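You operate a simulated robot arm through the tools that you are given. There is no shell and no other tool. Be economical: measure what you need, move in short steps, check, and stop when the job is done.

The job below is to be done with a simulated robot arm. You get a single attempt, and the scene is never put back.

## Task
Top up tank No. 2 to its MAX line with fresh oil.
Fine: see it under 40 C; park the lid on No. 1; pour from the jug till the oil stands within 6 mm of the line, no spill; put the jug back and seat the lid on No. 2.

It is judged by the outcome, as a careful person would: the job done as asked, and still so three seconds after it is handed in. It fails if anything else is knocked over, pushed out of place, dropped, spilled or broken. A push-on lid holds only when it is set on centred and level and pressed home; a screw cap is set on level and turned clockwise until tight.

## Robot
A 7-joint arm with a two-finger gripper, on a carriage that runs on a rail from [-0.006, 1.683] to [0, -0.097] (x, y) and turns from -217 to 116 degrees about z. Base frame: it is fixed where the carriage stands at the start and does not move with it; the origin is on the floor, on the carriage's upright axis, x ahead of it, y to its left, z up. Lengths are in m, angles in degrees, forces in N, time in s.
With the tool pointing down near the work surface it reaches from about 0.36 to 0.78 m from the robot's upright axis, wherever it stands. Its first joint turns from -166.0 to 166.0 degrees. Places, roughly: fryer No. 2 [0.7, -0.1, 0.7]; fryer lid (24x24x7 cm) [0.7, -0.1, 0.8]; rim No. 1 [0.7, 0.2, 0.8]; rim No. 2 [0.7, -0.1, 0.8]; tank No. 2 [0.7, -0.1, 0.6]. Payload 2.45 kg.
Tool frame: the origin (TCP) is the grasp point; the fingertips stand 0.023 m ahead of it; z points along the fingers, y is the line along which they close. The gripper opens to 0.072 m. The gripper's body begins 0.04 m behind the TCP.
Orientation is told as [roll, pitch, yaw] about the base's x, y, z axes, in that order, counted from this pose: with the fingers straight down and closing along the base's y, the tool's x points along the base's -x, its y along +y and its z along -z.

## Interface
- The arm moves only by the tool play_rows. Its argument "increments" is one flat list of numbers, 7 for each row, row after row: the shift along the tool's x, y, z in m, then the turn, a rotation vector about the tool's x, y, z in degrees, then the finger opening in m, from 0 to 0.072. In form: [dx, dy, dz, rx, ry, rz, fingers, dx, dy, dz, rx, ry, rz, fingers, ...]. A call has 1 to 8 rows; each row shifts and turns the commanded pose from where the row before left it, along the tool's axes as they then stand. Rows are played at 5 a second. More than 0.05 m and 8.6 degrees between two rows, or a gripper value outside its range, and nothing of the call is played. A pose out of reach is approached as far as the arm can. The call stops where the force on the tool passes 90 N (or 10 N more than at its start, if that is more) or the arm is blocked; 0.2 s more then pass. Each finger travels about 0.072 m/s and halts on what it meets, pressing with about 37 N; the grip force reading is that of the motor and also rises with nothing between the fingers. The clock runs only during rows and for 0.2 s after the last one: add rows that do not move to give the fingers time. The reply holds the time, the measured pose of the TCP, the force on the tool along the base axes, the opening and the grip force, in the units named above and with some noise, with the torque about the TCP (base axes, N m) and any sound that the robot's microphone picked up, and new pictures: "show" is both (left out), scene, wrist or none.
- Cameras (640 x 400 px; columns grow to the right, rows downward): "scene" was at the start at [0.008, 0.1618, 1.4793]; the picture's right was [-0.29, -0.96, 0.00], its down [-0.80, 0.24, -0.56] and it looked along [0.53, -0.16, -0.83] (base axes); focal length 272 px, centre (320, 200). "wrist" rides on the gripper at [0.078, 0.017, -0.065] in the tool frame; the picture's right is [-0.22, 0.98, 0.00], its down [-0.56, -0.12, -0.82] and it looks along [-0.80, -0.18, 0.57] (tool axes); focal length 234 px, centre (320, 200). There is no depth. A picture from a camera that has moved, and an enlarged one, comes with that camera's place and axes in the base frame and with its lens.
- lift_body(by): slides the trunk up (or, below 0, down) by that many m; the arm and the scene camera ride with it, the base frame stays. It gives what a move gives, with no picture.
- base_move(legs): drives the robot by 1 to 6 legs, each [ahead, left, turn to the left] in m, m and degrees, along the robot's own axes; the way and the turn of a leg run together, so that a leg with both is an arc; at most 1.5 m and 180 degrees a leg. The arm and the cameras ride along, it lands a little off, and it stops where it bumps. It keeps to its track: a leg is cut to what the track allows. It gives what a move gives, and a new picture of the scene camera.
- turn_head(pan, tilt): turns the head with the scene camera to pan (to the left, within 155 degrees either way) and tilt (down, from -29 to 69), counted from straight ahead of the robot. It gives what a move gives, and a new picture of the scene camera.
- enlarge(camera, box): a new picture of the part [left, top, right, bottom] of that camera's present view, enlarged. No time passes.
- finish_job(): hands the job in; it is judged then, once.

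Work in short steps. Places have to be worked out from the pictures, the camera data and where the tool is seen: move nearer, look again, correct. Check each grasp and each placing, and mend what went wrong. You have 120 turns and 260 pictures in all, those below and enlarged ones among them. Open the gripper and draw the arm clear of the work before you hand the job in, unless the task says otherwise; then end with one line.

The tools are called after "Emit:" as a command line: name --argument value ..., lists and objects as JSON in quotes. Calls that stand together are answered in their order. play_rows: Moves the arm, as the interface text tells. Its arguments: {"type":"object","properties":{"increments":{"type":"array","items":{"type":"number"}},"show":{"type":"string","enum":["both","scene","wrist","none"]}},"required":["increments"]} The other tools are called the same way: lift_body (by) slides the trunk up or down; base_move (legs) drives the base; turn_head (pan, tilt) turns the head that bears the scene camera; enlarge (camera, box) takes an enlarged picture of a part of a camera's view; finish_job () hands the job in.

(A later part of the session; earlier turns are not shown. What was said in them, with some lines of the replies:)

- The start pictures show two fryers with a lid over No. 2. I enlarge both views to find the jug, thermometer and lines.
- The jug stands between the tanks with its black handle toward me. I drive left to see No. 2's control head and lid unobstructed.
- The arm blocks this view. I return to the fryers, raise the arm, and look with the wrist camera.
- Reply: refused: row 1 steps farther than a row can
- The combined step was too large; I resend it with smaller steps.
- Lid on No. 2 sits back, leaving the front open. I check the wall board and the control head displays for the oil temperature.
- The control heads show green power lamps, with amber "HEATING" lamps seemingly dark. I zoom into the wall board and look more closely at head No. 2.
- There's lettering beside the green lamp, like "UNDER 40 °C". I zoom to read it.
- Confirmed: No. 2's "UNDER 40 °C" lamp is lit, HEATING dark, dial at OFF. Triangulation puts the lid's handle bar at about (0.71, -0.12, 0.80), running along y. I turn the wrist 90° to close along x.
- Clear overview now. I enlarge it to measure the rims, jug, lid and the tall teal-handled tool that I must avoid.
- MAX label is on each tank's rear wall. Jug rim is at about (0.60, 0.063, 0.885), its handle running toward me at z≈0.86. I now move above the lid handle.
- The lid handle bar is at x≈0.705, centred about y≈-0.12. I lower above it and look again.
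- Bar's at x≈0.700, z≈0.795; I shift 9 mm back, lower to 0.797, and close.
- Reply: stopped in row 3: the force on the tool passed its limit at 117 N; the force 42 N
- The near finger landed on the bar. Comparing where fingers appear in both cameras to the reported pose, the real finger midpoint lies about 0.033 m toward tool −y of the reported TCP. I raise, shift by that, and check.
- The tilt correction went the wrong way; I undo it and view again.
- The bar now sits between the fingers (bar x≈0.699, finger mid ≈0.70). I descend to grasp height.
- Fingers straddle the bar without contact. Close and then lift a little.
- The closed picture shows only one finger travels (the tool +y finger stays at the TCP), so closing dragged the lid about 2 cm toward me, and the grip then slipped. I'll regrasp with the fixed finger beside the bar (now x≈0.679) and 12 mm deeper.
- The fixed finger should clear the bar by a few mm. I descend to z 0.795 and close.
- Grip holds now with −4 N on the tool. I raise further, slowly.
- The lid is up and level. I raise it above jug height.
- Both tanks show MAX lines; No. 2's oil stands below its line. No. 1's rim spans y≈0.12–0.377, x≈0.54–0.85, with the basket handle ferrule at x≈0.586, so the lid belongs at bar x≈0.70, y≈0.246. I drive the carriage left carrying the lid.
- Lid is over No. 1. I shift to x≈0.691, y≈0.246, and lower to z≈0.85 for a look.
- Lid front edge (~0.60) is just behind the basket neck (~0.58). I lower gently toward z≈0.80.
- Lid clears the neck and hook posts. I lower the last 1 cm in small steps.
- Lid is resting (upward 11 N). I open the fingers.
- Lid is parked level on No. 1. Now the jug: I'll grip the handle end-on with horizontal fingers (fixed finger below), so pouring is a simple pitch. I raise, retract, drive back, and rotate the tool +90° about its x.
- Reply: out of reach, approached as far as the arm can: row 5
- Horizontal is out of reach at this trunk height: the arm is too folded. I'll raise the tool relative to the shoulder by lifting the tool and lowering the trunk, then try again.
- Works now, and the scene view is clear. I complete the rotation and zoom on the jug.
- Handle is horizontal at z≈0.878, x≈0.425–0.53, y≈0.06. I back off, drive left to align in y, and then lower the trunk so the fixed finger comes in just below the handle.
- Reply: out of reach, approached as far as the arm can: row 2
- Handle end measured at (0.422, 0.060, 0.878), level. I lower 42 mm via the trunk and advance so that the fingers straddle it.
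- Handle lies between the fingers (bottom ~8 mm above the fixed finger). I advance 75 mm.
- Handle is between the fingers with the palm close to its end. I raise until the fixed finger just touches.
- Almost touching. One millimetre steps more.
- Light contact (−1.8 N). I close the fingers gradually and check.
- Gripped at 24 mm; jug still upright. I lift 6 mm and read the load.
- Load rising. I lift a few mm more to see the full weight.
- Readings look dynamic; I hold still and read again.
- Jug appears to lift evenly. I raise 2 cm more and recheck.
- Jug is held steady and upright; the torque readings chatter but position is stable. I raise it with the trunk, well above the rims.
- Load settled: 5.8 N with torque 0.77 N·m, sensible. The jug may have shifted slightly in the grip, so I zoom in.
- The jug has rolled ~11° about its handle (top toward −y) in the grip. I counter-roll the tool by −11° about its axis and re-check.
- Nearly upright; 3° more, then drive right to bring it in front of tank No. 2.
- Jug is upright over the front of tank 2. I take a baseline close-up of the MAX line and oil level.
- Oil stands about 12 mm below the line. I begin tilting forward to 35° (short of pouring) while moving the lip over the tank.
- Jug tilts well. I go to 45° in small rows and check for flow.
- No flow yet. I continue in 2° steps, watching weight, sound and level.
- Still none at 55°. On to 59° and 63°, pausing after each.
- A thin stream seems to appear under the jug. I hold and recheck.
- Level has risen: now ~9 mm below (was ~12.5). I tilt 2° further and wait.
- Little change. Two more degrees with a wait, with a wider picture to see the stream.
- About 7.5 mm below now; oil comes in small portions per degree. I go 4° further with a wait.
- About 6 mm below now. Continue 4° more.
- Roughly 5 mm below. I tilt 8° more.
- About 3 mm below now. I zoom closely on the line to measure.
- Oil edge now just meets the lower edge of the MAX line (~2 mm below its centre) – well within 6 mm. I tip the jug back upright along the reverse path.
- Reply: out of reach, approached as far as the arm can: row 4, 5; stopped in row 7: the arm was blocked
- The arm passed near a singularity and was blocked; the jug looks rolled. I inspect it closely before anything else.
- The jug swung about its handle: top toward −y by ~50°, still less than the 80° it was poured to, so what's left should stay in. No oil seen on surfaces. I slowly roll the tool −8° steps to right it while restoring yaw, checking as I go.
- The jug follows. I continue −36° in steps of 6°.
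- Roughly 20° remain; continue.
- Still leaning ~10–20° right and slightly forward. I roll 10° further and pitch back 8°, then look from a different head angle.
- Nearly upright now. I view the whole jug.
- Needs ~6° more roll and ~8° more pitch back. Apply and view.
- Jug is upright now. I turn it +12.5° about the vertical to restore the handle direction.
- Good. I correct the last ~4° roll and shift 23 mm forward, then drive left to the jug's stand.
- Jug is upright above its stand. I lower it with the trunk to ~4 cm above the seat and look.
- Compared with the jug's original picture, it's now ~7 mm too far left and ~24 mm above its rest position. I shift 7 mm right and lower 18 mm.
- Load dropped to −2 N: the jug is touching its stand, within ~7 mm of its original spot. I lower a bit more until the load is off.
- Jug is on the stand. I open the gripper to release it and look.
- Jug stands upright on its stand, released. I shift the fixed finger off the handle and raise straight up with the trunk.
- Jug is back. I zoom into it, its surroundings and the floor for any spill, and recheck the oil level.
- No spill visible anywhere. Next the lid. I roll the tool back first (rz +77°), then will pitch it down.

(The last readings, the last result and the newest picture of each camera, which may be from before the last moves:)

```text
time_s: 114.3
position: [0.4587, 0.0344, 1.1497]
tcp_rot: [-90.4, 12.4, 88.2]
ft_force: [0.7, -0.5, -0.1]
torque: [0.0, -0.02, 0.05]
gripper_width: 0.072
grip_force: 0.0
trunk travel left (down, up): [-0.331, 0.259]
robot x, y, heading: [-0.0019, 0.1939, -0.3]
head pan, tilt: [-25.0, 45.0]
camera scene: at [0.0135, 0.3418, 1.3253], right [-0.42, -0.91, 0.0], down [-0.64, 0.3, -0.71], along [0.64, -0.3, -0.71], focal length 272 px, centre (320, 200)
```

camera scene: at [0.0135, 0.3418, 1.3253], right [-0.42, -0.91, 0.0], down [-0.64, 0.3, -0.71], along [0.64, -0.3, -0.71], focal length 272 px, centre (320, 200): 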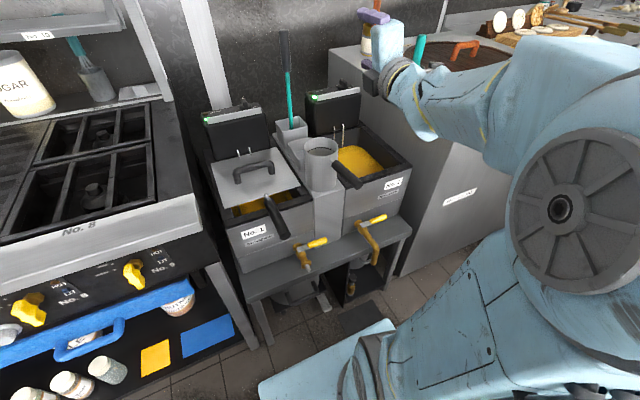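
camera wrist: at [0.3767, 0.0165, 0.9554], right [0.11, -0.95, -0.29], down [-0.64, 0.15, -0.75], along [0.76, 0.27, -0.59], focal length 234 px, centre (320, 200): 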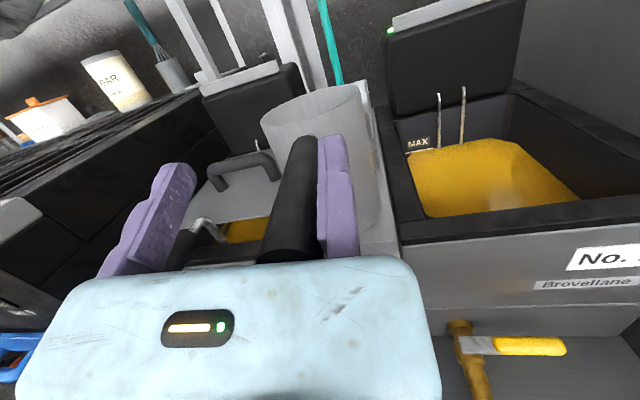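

Now level the roll and pitch down in steps, moving forward a little as in the pour path.

Emit:
play_rows --increments '[0, 0, 0, 0, 0, 8, 0.072, 0, 0, 0, 0, 0, 4.4, 0.072, 0, 0, 0.015, -8, 0, 0, 0.072, 0, 0, 0.015, -8, 0, 0, 0.072, 0, -0.004, 0.015, -8, 0, 0, 0.072, 0, -0.006, 0.012, -8, 0, 0, 0.072, 0, -0.01, 0.01, -8, 0, 0, 0.072]' --show "none"

Emit:
play_rows --increments '[0, -0.012, 0.006, -8, 0, 0, 0.072, 0, -0.012, 0.004, -8, 0, 0, 0.072, 0, -0.012, 0, -8, 0, 0, 0.072, 0, -0.012, 0, -8, 0, 0, 0.072, 0, -0.012, 0, -8, 0, 0, 0.072, 0, -0.012, 0, -8, 0, 0, 0.072, 0, 0, 0, -2, 0, 0, 0.072, 0, 0, 0, 0, 0, 0, 0.072]' --show "both"

```text
time_s: 115.9
position: [0.532, 0.0345, 1.1514]
tcp_rot: [-50.4, 0.1, 88.3]
ft_force: [0.1, -0.6, -0.4]
torque: [-0.01, 0.0, -0.04]
gripper_width: 0.0723
grip_force: 0.0
trunk travel left (down, up): [-0.331, 0.259]
robot x, y, heading: [-0.0016, 0.1896, -0.0]
head pan, tilt: [-25.0, 45.0]
```

```text
time_s: 117.7
position: [0.5784, 0.0412, 1.1569]
tcp_rot: [-0.6, 0.0, 88.4]
ft_force: [0.5, 0.2, -0.9]
torque: [0.02, -0.04, -0.02]
gripper_width: 0.072
grip_force: 0.2
out of reach, approached as far as the arm can: row 6, 7
trunk travel left (down, up): [-0.331, 0.259]
robot x, y, heading: [0.0009, 0.1938, -0.1]
head pan, tilt: [-25.0, 45.0]
camera scene: at [0.0134, 0.3418, 1.3253], right [-0.42, -0.91, 0.0], down [-0.64, 0.3, -0.71], along [0.64, -0.3, -0.71], focal length 272 px, centre (320, 200)
camera wrist: at [0.5591, -0.0342, 1.2237], right [-0.97, 0.25, -0.01], down [0.13, 0.56, 0.82], along [0.21, 0.79, -0.57], focal length 234 px, centre (320, 200)
```

scene: 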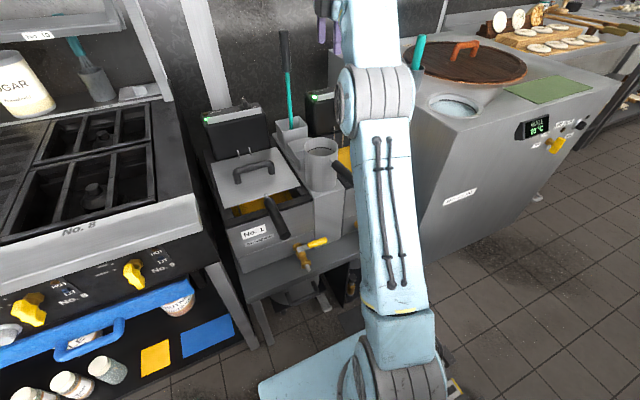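
wrist: 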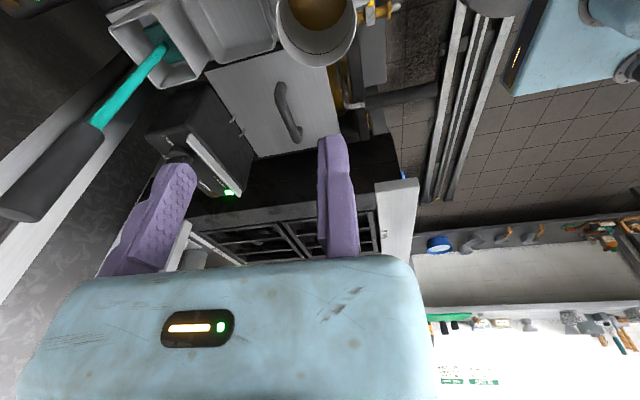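

Tool points down again, and residual oil is visible in the jug's bottom. I raise the trunk, drive left, and then position above the lid on No. 1.

Emit:
lift_body --by 0.2

Emit:
base_move --legs '[[0, 0.126, 0]]'

Emit:
play_rows --increments '[-0.015, -0.015, 0.04, -0.6, 0, -1.6, 0.072, -0.015, -0.015, 0.04, 0, 0, 0, 0.072, -0.015, -0.015, 0.04, 0, 0, 0, 0.072, -0.015, -0.015, 0.04, 0, 0, 0, 0.072, -0.015, -0.015, 0.04, 0, 0, 0, 0.072, 0, -0.015, 0.045, 0, 0, 0, 0.072, 0, -0.015, 0.045, 0, 0, 0, 0.072, 0, 0, 0.045, 0, 0, 0, 0.072]'

```text
time_s: 119.8
position: [0.578, 0.0414, 1.3579]
tcp_rot: [-0.6, 0.0, 88.3]
ft_force: [0.3, 0.2, -0.4]
torque: [-0.01, 0.0, 0.01]
gripper_width: 0.0719
grip_force: 0.1
trunk travel left (down, up): [-0.531, 0.059]
robot x, y, heading: [-0.0021, 0.195, -0.1]
head pan, tilt: [-25.0, 45.0]
```

```text
time_s: 121.1
position: [0.5803, 0.1687, 1.3575]
tcp_rot: [-0.6, 0.0, 88.5]
ft_force: [-0.7, 0.4, -0.2]
torque: [0.01, 0.0, 0.02]
gripper_width: 0.0721
grip_force: 0.0
trunk travel left (down, up): [-0.531, 0.059]
robot x, y, heading: [0.002, 0.3199, 0.3]
head pan, tilt: [-25.0, 45.0]
camera scene: at [0.0124, 0.4664, 1.5253], right [-0.42, -0.91, 0.0], down [-0.64, 0.3, -0.71], along [0.64, -0.3, -0.71], focal length 272 px, centre (320, 200)
```

scene: 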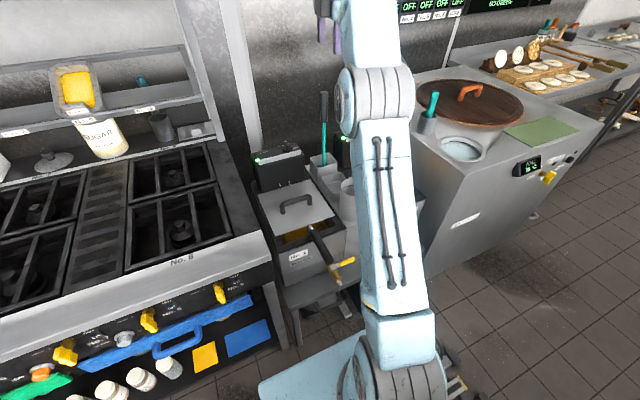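

```text
time_s: 122.9
position: [0.6874, 0.246, 1.0245]
tcp_rot: [-0.1, 0.2, 90.1]
ft_force: [-0.8, -0.3, 0.1]
torque: [0.01, 0.0, -0.02]
gripper_width: 0.0721
grip_force: 0.1
trunk travel left (down, up): [-0.531, 0.059]
robot x, y, heading: [-0.0004, 0.3146, 0.1]
head pan, tilt: [-25.0, 45.0]
camera scene: at [0.0127, 0.4662, 1.5254], right [-0.42, -0.91, 0.0], down [-0.64, 0.3, -0.71], along [0.64, -0.3, -0.71], focal length 272 px, centre (320, 200)
camera wrist: at [0.6715, 0.1689, 1.0905], right [-0.98, 0.21, 0.0], down [0.12, 0.56, 0.82], along [0.17, 0.8, -0.57], focal length 234 px, centre (320, 200)
```

scene: 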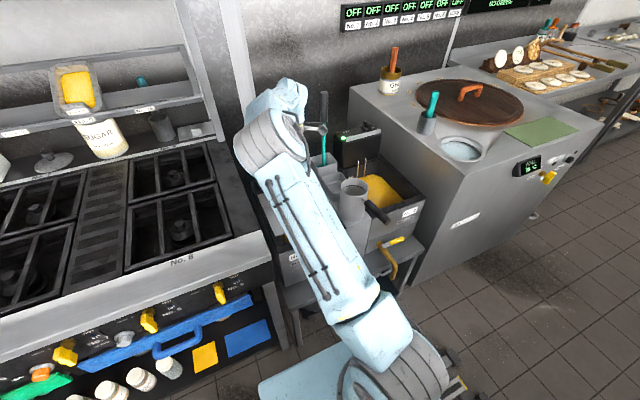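
wrist: 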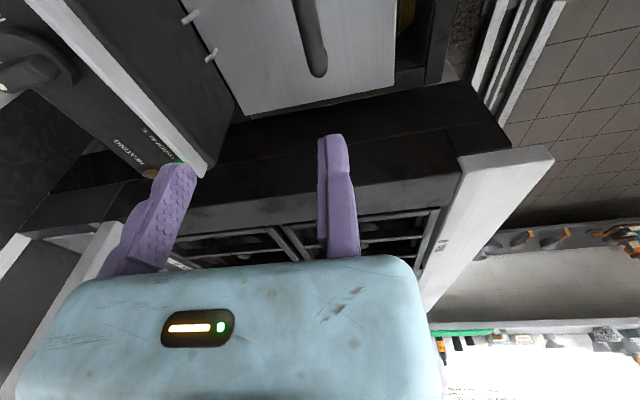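

Bar is at x≈0.703 as left; the fixed finger will clear it by ~5 mm. Descend to z 0.797.

Emit:
play_rows --increments '[0, 0, 0.045, 0, 0, 0, 0.072, 0, 0, 0.045, 0, 0, 0, 0.072, 0, 0, 0.045, 0, 0, 0, 0.072, 0, 0, 0.03, 0, 0, 0, 0.072, 0, 0, 0, 0, 0, 0, 0.072]' --show "wrist"

Emit:
play_rows --increments '[0, 0.0005, 0.02, 0, 0, 0, 0.072, 0, 0, 0.02, 0, 0, 0, 0.072, 0, 0, 0.021, 0, 0, 0, 0.072, 0, 0, 0, 0, 0, 0, 0.072]' --show "wrist"

```text
time_s: 124.1
position: [0.6858, 0.2431, 0.858]
tcp_rot: [0.1, 0.0, 90.3]
ft_force: [0.2, -0.5, 0.0]
torque: [-0.01, 0.01, -0.04]
gripper_width: 0.0719
grip_force: 0.2
trunk travel left (down, up): [-0.531, 0.059]
robot x, y, heading: [-0.0018, 0.3171, 0.0]
head pan, tilt: [-25.0, 45.0]
camera wrist: at [0.67, 0.1671, 0.9241], right [-0.98, 0.21, 0.0], down [0.12, 0.56, 0.82], along [0.17, 0.8, -0.57], focal length 234 px, centre (320, 200)
```

wrist: 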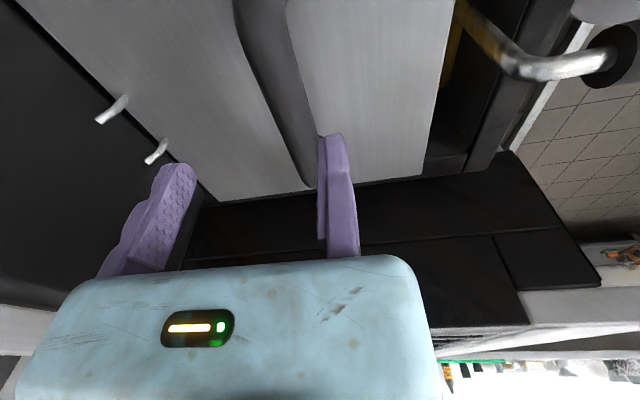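

```text
time_s: 125.1
position: [0.6845, 0.2434, 0.798]
tcp_rot: [0.0, 0.1, 90.2]
ft_force: [0.5, 0.8, -0.1]
torque: [0.01, 0.01, 0.02]
gripper_width: 0.0719
grip_force: 0.1
trunk travel left (down, up): [-0.531, 0.059]
robot x, y, heading: [0.0025, 0.3181, -0.1]
head pan, tilt: [-25.0, 45.0]
camera wrist: at [0.6686, 0.1677, 0.8638], right [-0.98, 0.21, 0.0], down [0.12, 0.56, 0.82], along [0.17, 0.8, -0.57], focal length 234 px, centre (320, 200)
```

wrist: 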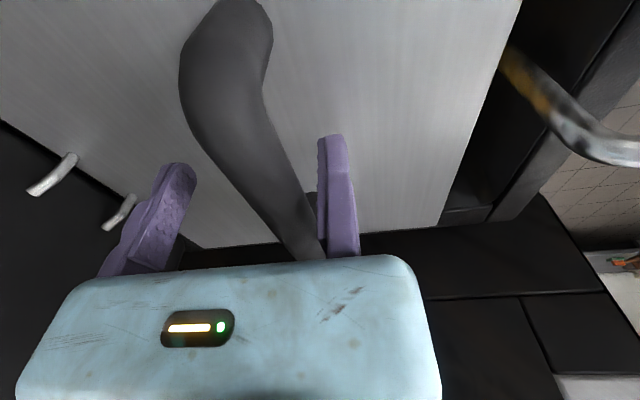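

I move the fixed finger up to the bar, close, and lift slowly.

Emit:
play_rows --increments '[0, -0.005, 0, 0, 0, 0, 0.05, 0, 0, 0, 0, 0, 0, 0.03, 0, 0, 0, 0, 0, 0, 0.0, 0, 0, 0, 0, 0, 0, 0.0, 0, 0, 0, 0, 0, 0, 0.0]' --show "none"

Emit:
play_rows --increments '[0, 0, -0.006, 0, 0, 0, 0.0, 0, 0, -0.01, 0, 0, 0, 0.0, 0, 0, -0.01, 0, 0, 0, 0.0, 0, 0, -0.02, 0, 0, 0, 0.0, 0, 0, 0, 0, 0, 0, 0.0]' --show "both"

```text
time_s: 126.3
position: [0.6891, 0.2433, 0.7983]
tcp_rot: [0.0, 0.1, 90.1]
ft_force: [1.8, -1.2, 0.6]
torque: [-0.06, -0.01, -0.03]
gripper_width: 0.0212
grip_force: 36.8
trunk travel left (down, up): [-0.531, 0.059]
robot x, y, heading: [-0.0026, 0.3188, 0.2]
head pan, tilt: [-25.0, 45.0]
```

```text
time_s: 127.5
position: [0.69, 0.2445, 0.8429]
tcp_rot: [0.1, 0.0, 90.2]
ft_force: [0.4, 0.7, -3.5]
torque: [0.02, 0.14, 0.02]
gripper_width: 0.0215
grip_force: 36.9
trunk travel left (down, up): [-0.531, 0.059]
robot x, y, heading: [-0.001, 0.3194, 0.2]
head pan, tilt: [-25.0, 45.0]
camera scene: at [0.0125, 0.4661, 1.5253], right [-0.42, -0.91, 0.0], down [-0.64, 0.3, -0.71], along [0.64, -0.3, -0.71], focal length 272 px, centre (320, 200)
camera wrist: at [0.6733, 0.1678, 0.9095], right [-0.98, 0.21, 0.0], down [0.12, 0.56, 0.82], along [0.17, 0.8, -0.57], focal length 234 px, centre (320, 200)
```

scene: 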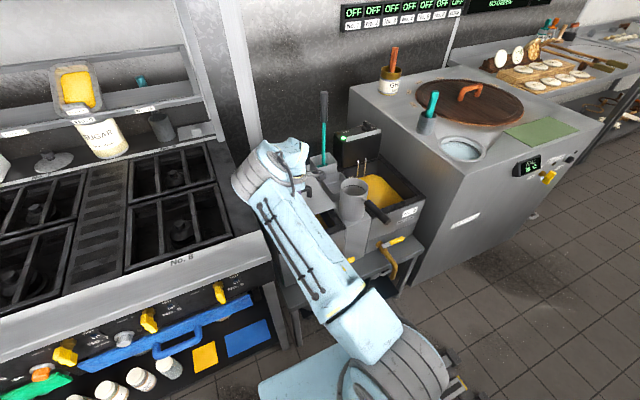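
wrist: 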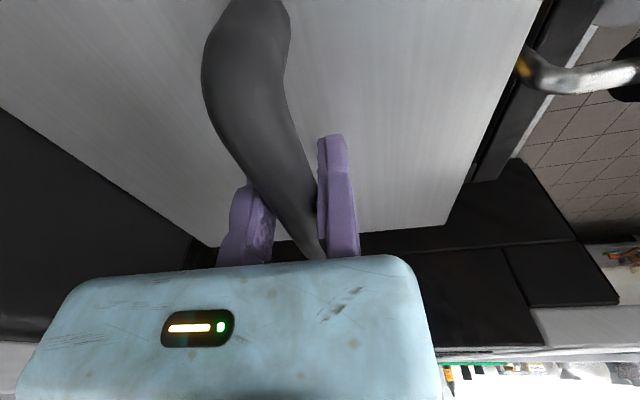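

Lid held, level. I raise to z≈1.0 and retract a bit.

Emit:
play_rows --increments '[0, 0, -0.04, 0, 0, 0, 0.0, 0, 0, -0.04, 0, 0, 0, 0.0, 0, 0.01, -0.04, 0, 0, 0, 0.0, 0, 0.01, -0.04, 0, 0, 0, 0.0, 0, 0.01, 0, 0, 0, 0, 0.0, 0, 0, 0, 0, 0, 0, 0.0]' --show "scene"

```text
time_s: 128.9
position: [0.6593, 0.2457, 1.0015]
tcp_rot: [0.2, 0.0, 90.1]
ft_force: [0.0, -0.2, -3.3]
torque: [-0.03, 0.17, 0.03]
gripper_width: 0.0214
grip_force: 37.4
trunk travel left (down, up): [-0.531, 0.059]
robot x, y, heading: [-0.003, 0.3181, 0.1]
head pan, tilt: [-25.0, 45.0]
camera scene: at [0.0129, 0.4662, 1.5253], right [-0.42, -0.91, 0.0], down [-0.64, 0.3, -0.71], along [0.64, -0.3, -0.71], focal length 272 px, centre (320, 200)
```

scene: 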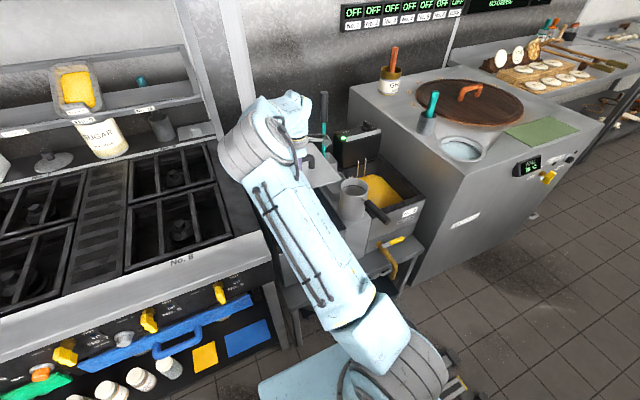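

The elbow is now on the left side, so I must watch it against the jug. At this height I drive right and inspect.

Emit:
base_move --legs '[[0, -0.37, 0]]'

Emit:
enlarge --camera "scene" --box '[190, 60, 430, 210]'

```text
time_s: 131.4
position: [0.6609, -0.1331, 1.0013]
tcp_rot: [0.2, 0.0, 90.1]
ft_force: [-0.1, 0.7, -4.2]
torque: [-0.04, 0.12, 0.0]
gripper_width: 0.0213
grip_force: 36.6
trunk travel left (down, up): [-0.531, 0.059]
robot x, y, heading: [0.0008, -0.0599, 0.0]
head pan, tilt: [-25.0, 45.0]
camera scene: at [0.0143, 0.0888, 1.5253], right [-0.42, -0.91, 0.0], down [-0.64, 0.3, -0.71], along [0.64, -0.3, -0.71], focal length 272 px, centre (320, 200)
```

scene: 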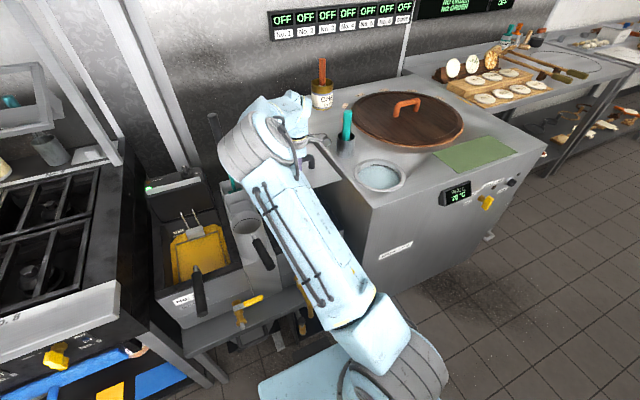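

```text
2.67 times, centred on (310, 135) of scene
camera zoom: at [0.0143, 0.0888, 1.5253], right [-0.42, -0.91, 0.0], down [-0.64, 0.3, -0.71], along [0.64, -0.3, -0.71], focal length 725 px, centre (347, 373)
```

zoom: 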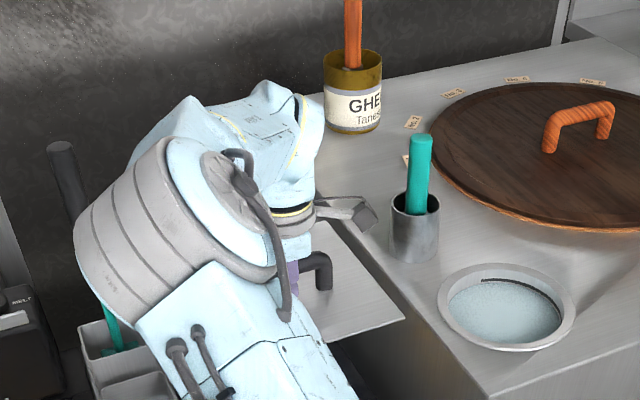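

Elbow has about 9 cm spare above the jug by my estimate. I shift over No. 2 (x 0.689, y −0.122) and lower to z≈0.87, then check.

Emit:
play_rows --increments '[-0.0055, -0.014, 0.02, 0, 0, 0, 0.0, -0.0055, -0.014, 0.02, 0, 0, 0, 0.0, 0, 0, 0.03, 0, 0, 0, 0.0, 0, 0, 0.03, 0, 0, 0, 0.0, 0, 0, 0.03, 0, 0, 0, 0.0, 0, 0, 0, 0, 0, 0, 0.0]'

Emit:
turn_head --pan 15 --tilt 35

```text
time_s: 132.8
position: [0.6881, -0.1243, 0.8712]
tcp_rot: [0.0, -0.1, 90.2]
ft_force: [0.9, 0.0, -4.1]
torque: [-0.04, 0.13, 0.01]
gripper_width: 0.0213
grip_force: 36.9
trunk travel left (down, up): [-0.531, 0.059]
robot x, y, heading: [-0.002, -0.0576, 0.2]
head pan, tilt: [-25.0, 45.0]
camera scene: at [0.0146, 0.0888, 1.5253], right [-0.42, -0.91, 0.0], down [-0.64, 0.3, -0.71], along [0.64, -0.3, -0.71], focal length 272 px, centre (320, 200)
camera wrist: at [0.6716, -0.1994, 0.9373], right [-0.98, 0.22, 0.0], down [0.12, 0.56, 0.82], along [0.18, 0.8, -0.57], focal length 234 px, centre (320, 200)
```

scene: 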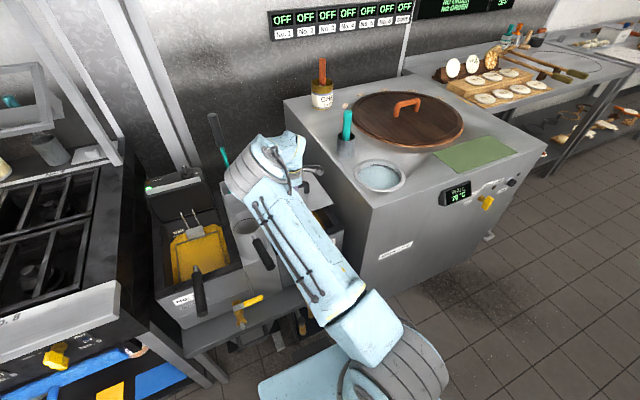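
wrist: 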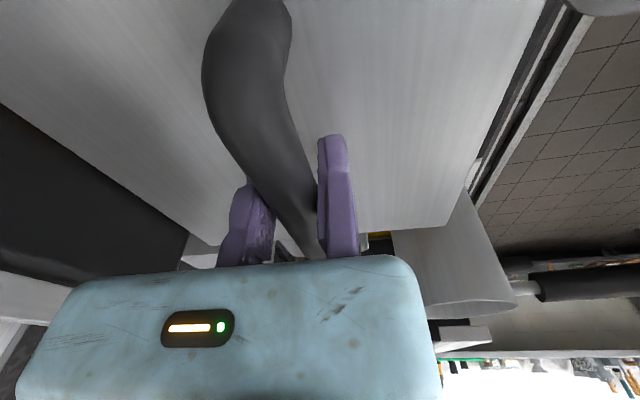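

```text
time_s: 133.8
position: [0.6879, -0.1238, 0.8716]
tcp_rot: [0.1, 0.0, 90.1]
ft_force: [0.4, -0.1, -4.2]
torque: [0.01, 0.11, -0.04]
gripper_width: 0.0213
grip_force: 37.1
trunk travel left (down, up): [-0.531, 0.059]
robot x, y, heading: [-0.0007, -0.0575, 0.0]
head pan, tilt: [15.0, 35.0]
camera scene: at [0.0256, 0.1459, 1.5401], right [0.26, -0.97, 0.0], down [-0.55, -0.15, -0.82], along [0.79, 0.21, -0.57], focal length 272 px, centre (320, 200)
```

scene: 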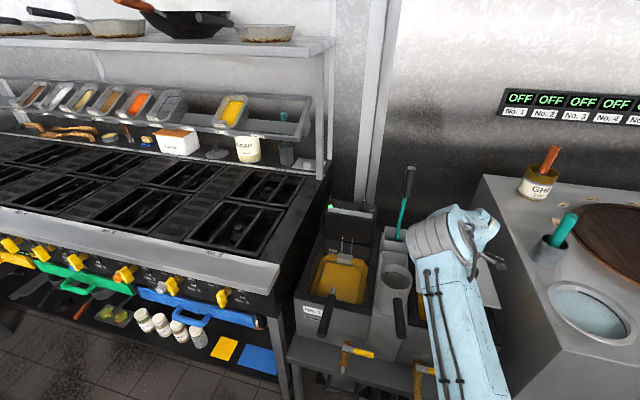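

Elbow clears the jug. Lid left edge passes ~9 mm from the jug; I nudge 3 mm right and lower to near seating.

Emit:
play_rows --increments '[0.003, -0.001, 0.02, 0, 0, 0, 0.0, 0, 0, 0.02, 0, 0, 0, 0.0, 0, 0, 0.015, 0, 0, 0, 0.0, 0, 0, 0.008, 0, 0, 0, 0.0, 0, 0, 0, 0, 0, 0, 0.0]' --show "wrist"

Emit:
turn_head --pan -40 --tilt 45

```text
time_s: 135.0
position: [0.6877, -0.127, 0.8095]
tcp_rot: [0.1, 0.1, 90.2]
ft_force: [-0.6, -0.8, -3.8]
torque: [0.01, 0.15, 0.01]
gripper_width: 0.0211
grip_force: 36.7
trunk travel left (down, up): [-0.531, 0.059]
robot x, y, heading: [0.0028, -0.0584, 0.2]
head pan, tilt: [15.0, 35.0]
camera wrist: at [0.6725, -0.2027, 0.8747], right [-0.98, 0.22, 0.0], down [0.12, 0.56, 0.82], along [0.18, 0.8, -0.57], focal length 234 px, centre (320, 200)
```

wrist: 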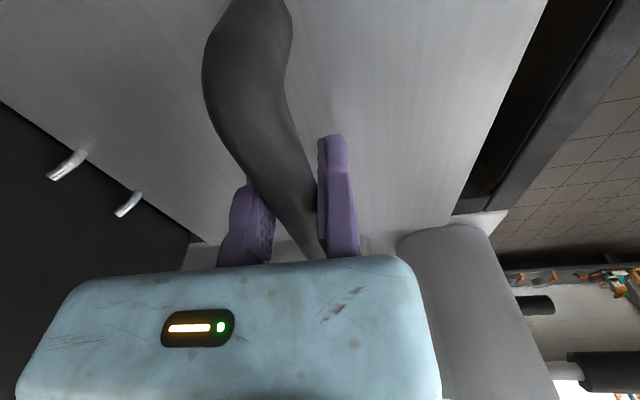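

```text
time_s: 136.3
position: [0.6878, -0.1251, 0.8092]
tcp_rot: [0.1, 0.0, 90.2]
ft_force: [0.3, 0.0, -5.6]
torque: [-0.01, 0.1, -0.03]
gripper_width: 0.0216
grip_force: 36.9
trunk travel left (down, up): [-0.531, 0.059]
robot x, y, heading: [-0.0003, -0.0575, 0.1]
head pan, tilt: [-40.0, 45.0]
camera scene: at [0.003, 0.0709, 1.5253], right [-0.64, -0.77, 0.0], down [-0.54, 0.45, -0.71], along [0.54, -0.45, -0.71], focal length 272 px, centre (320, 200)
```

scene: 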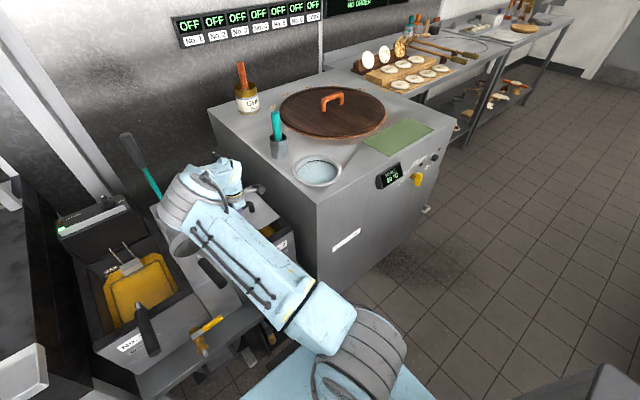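

Positioned as the lid originally lay. I lower until contact and press gently.

Emit:
play_rows --increments '[0, -0.001, 0.005, 0, 0, 0, 0.0, 0, 0, 0.004, 0, 0, 0, 0.0, 0, 0, 0.003, 0, 0, 0, 0.0, 0, 0, 0, 0, 0, 0, 0.0]' --show "wrist"

Emit:
play_rows --increments '[0, 0, 0.003, 0, 0, 0, 0.0, 0, 0, 0, 0, 0, 0, 0.0]' --show "none"

```text
time_s: 137.3
position: [0.6897, -0.1268, 0.7989]
tcp_rot: [0.1, -0.1, 90.1]
ft_force: [-0.4, -0.9, -0.7]
torque: [0.02, 0.01, -0.03]
gripper_width: 0.0214
grip_force: 37.0
trunk travel left (down, up): [-0.531, 0.059]
robot x, y, heading: [-0.0003, -0.062, 0.2]
head pan, tilt: [-40.0, 45.0]
camera wrist: at [0.6727, -0.2024, 0.8642], right [-0.98, 0.22, 0.0], down [0.12, 0.56, 0.82], along [0.18, 0.8, -0.57], focal length 234 px, centre (320, 200)
```

wrist: 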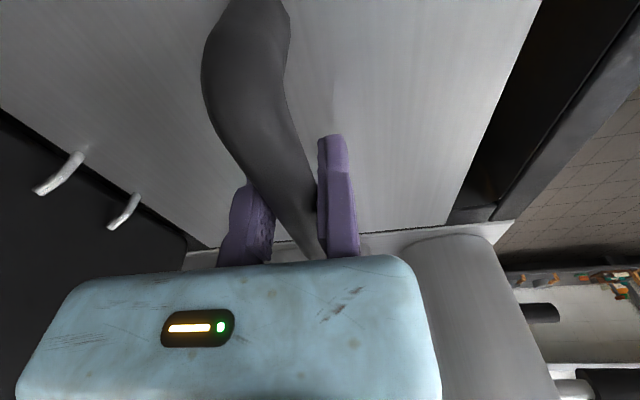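

```text
time_s: 137.9
position: [0.6892, -0.1265, 0.798]
tcp_rot: [-0.2, 0.1, 90.0]
ft_force: [-3.3, -1.9, 22.6]
torque: [0.3, -0.12, 0.01]
gripper_width: 0.0213
grip_force: 37.3
trunk travel left (down, up): [-0.531, 0.059]
robot x, y, heading: [-0.0016, -0.0656, 0.1]
head pan, tilt: [-40.0, 45.0]
```

Lid rests flat and was pressed with 22 N. I relax, open, and rise.

Emit:
play_rows --increments '[0, 0, -0.002, 0, 0, 0, 0.0, 0, 0, 0, 0, 0, 0, 0.03, 0, 0, 0, 0, 0, 0, 0.06, 0, 0, 0, 0, 0, 0, 0.072, 0, 0, 0, 0, 0, 0, 0.072, 0, 0.003, 0, 0, 0, 0, 0.072]' --show "none"

Emit:
play_rows --increments '[0, 0, -0.03, 0, 0, 0, 0.072, 0, 0, -0.04, 0, 0, 0, 0.072, 0, 0, -0.045, 0, 0, 0, 0.072, 0, 0, -0.045, 0, 0, 0, 0.072, 0, 0, -0.045, 0, 0, 0, 0.072, 0, 0, -0.045, 0, 0, 0, 0.072]' --show "both"

```text
time_s: 139.3
position: [0.6868, -0.1259, 0.7961]
tcp_rot: [0.0, 0.0, 90.1]
ft_force: [-0.1, 0.2, 1.0]
torque: [-0.03, 0.01, 0.0]
gripper_width: 0.0721
grip_force: 0.1
trunk travel left (down, up): [-0.531, 0.059]
robot x, y, heading: [-0.0004, -0.0577, 0.1]
head pan, tilt: [-40.0, 45.0]
```

```text
time_s: 140.7
position: [0.6871, -0.1259, 1.0483]
tcp_rot: [0.1, 0.0, 90.2]
ft_force: [-0.7, -0.2, 0.8]
torque: [-0.03, 0.01, 0.0]
gripper_width: 0.0721
grip_force: 0.1
trunk travel left (down, up): [-0.531, 0.059]
robot x, y, heading: [0.0015, -0.0585, -0.1]
head pan, tilt: [-40.0, 45.0]
camera scene: at [0.0025, 0.0709, 1.5252], right [-0.64, -0.77, 0.0], down [-0.54, 0.45, -0.71], along [0.54, -0.45, -0.71], focal length 272 px, centre (320, 200)
camera wrist: at [0.6704, -0.2022, 1.115], right [-0.98, 0.22, 0.0], down [0.12, 0.56, 0.82], along [0.18, 0.8, -0.57], focal length 234 px, centre (320, 200)
```

scene: 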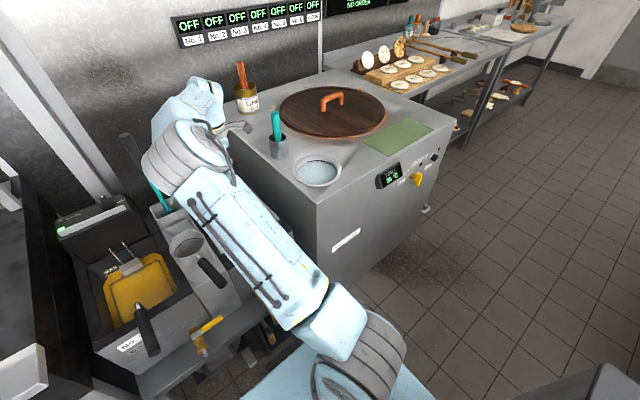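
wrist: 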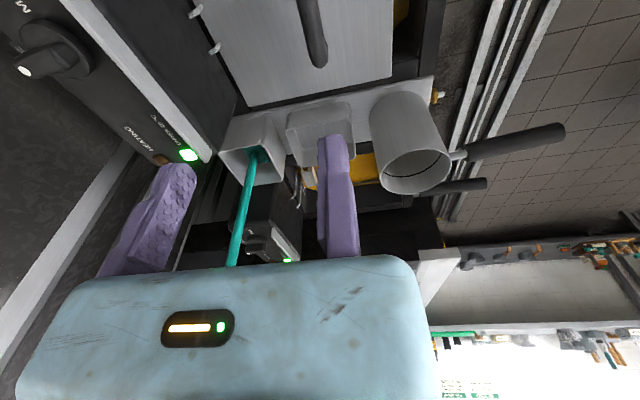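

Lid stays put. I draw the arm back and up, then drive left to view the result.

Emit:
play_rows --increments '[0, 0.03, -0.035, 0, 0, 0, 0.072, 0, 0.03, -0.035, 0, 0, 0, 0.072, 0, 0.03, -0.035, 0, 0, 0, 0.072, 0, 0.04, 0, 0, 0, 0, 0.072, 0, 0.04, 0, 0, 0, 0, 0.072, 0, 0.04, 0, 0, 0, 0, 0.072]' --show "none"

Emit:
base_move --legs '[[0, 0.35, 0]]'

Emit:
turn_head --pan -38 --tilt 45

```text
time_s: 142.1
position: [0.475, -0.1204, 1.1508]
tcp_rot: [0.1, 0.1, 90.2]
ft_force: [-0.1, -0.8, 0.1]
torque: [0.01, 0.0, -0.01]
gripper_width: 0.0721
grip_force: 0.1
trunk travel left (down, up): [-0.531, 0.059]
robot x, y, heading: [0.0012, -0.0623, -0.2]
head pan, tilt: [-40.0, 45.0]
```

```text
time_s: 144.4
position: [0.4757, 0.2408, 1.1512]
tcp_rot: [0.0, 0.0, 90.4]
ft_force: [0.2, 1.0, 0.5]
torque: [0.0, -0.06, -0.01]
gripper_width: 0.0719
grip_force: 0.1
trunk travel left (down, up): [-0.531, 0.059]
robot x, y, heading: [-0.0011, 0.297, 0.3]
head pan, tilt: [-40.0, 45.0]
camera scene: at [0.0005, 0.4292, 1.5253], right [-0.64, -0.77, 0.0], down [-0.55, 0.45, -0.71], along [0.55, -0.45, -0.71], focal length 272 px, centre (320, 200)
```

scene: 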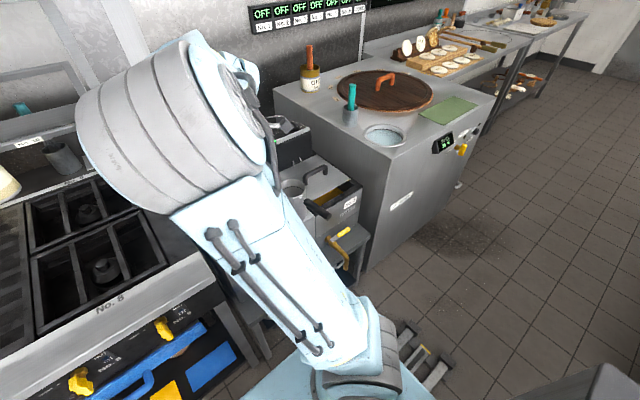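

```text
time_s: 145.1
position: [0.4759, 0.2399, 1.1509]
tcp_rot: [0.0, 0.0, 90.5]
ft_force: [-0.7, 0.7, 0.2]
torque: [0.05, 0.01, -0.01]
gripper_width: 0.072
grip_force: 0.0
trunk travel left (down, up): [-0.531, 0.059]
robot x, y, heading: [0.0009, 0.3014, 0.5]
head pan, tilt: [-38.0, 45.0]
camera scene: at [0.0023, 0.4314, 1.5253], right [-0.61, -0.79, 0.0], down [-0.56, 0.43, -0.71], along [0.56, -0.43, -0.71], focal length 272 px, centre (320, 200)
```

scene: 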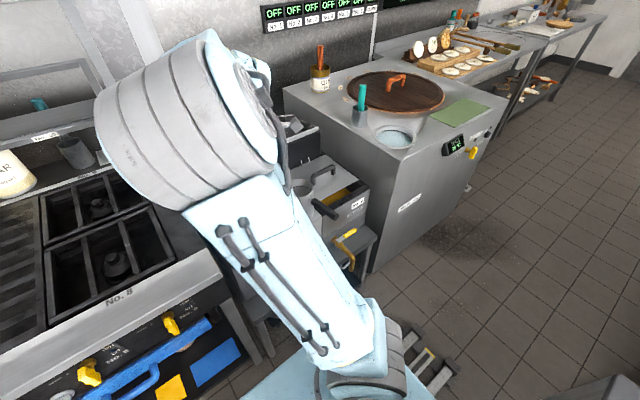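

Emit:
enlarge --camera "scene" --box '[270, 130, 398, 210]'

Emit:
enlarge --camera "scene" --box '[300, 200, 480, 320]'

```text
5.00 times, centred on (334, 170) of scene
camera zoom: at [0.0023, 0.4314, 1.5253], right [-0.61, -0.79, 0.0], down [-0.56, 0.43, -0.71], along [0.56, -0.43, -0.71], focal length 1359 px, centre (250, 350)
```

zoom: 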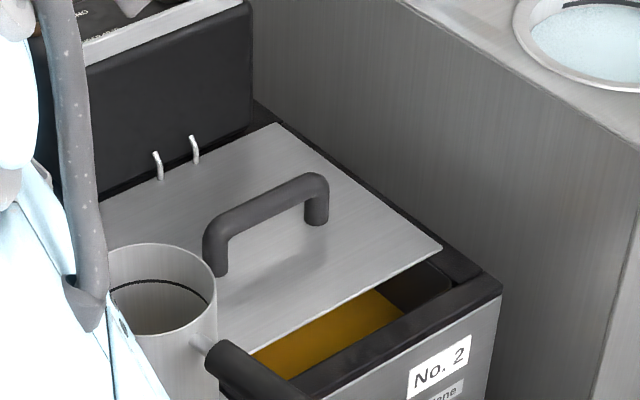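

```text
3.33 times, centred on (390, 260) of scene
camera zoom: at [0.0023, 0.4314, 1.5253], right [-0.61, -0.79, 0.0], down [-0.56, 0.43, -0.71], along [0.56, -0.43, -0.71], focal length 906 px, centre (87, 0)
```

zoom: 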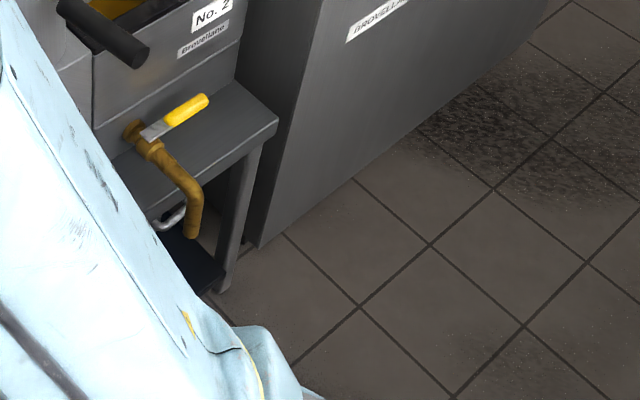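

The lid sits level on No. 2 where it originally lay. The jug is on its stand, no spill is visible, and the arm is clear with the gripper open, so I hand the job in.

Emit:
finish_job

```text
The job is handed in.
```

Tank No. 2 is topped up with its "UNDER 40 °C" lamp lit, the oil about 2–3 mm below the MAX line as read from the pictures, no spill seen, the jug back on its stand and the lid seated on No. 2; the jug did swing sideways in the grip while I tipped it back up after the pour.
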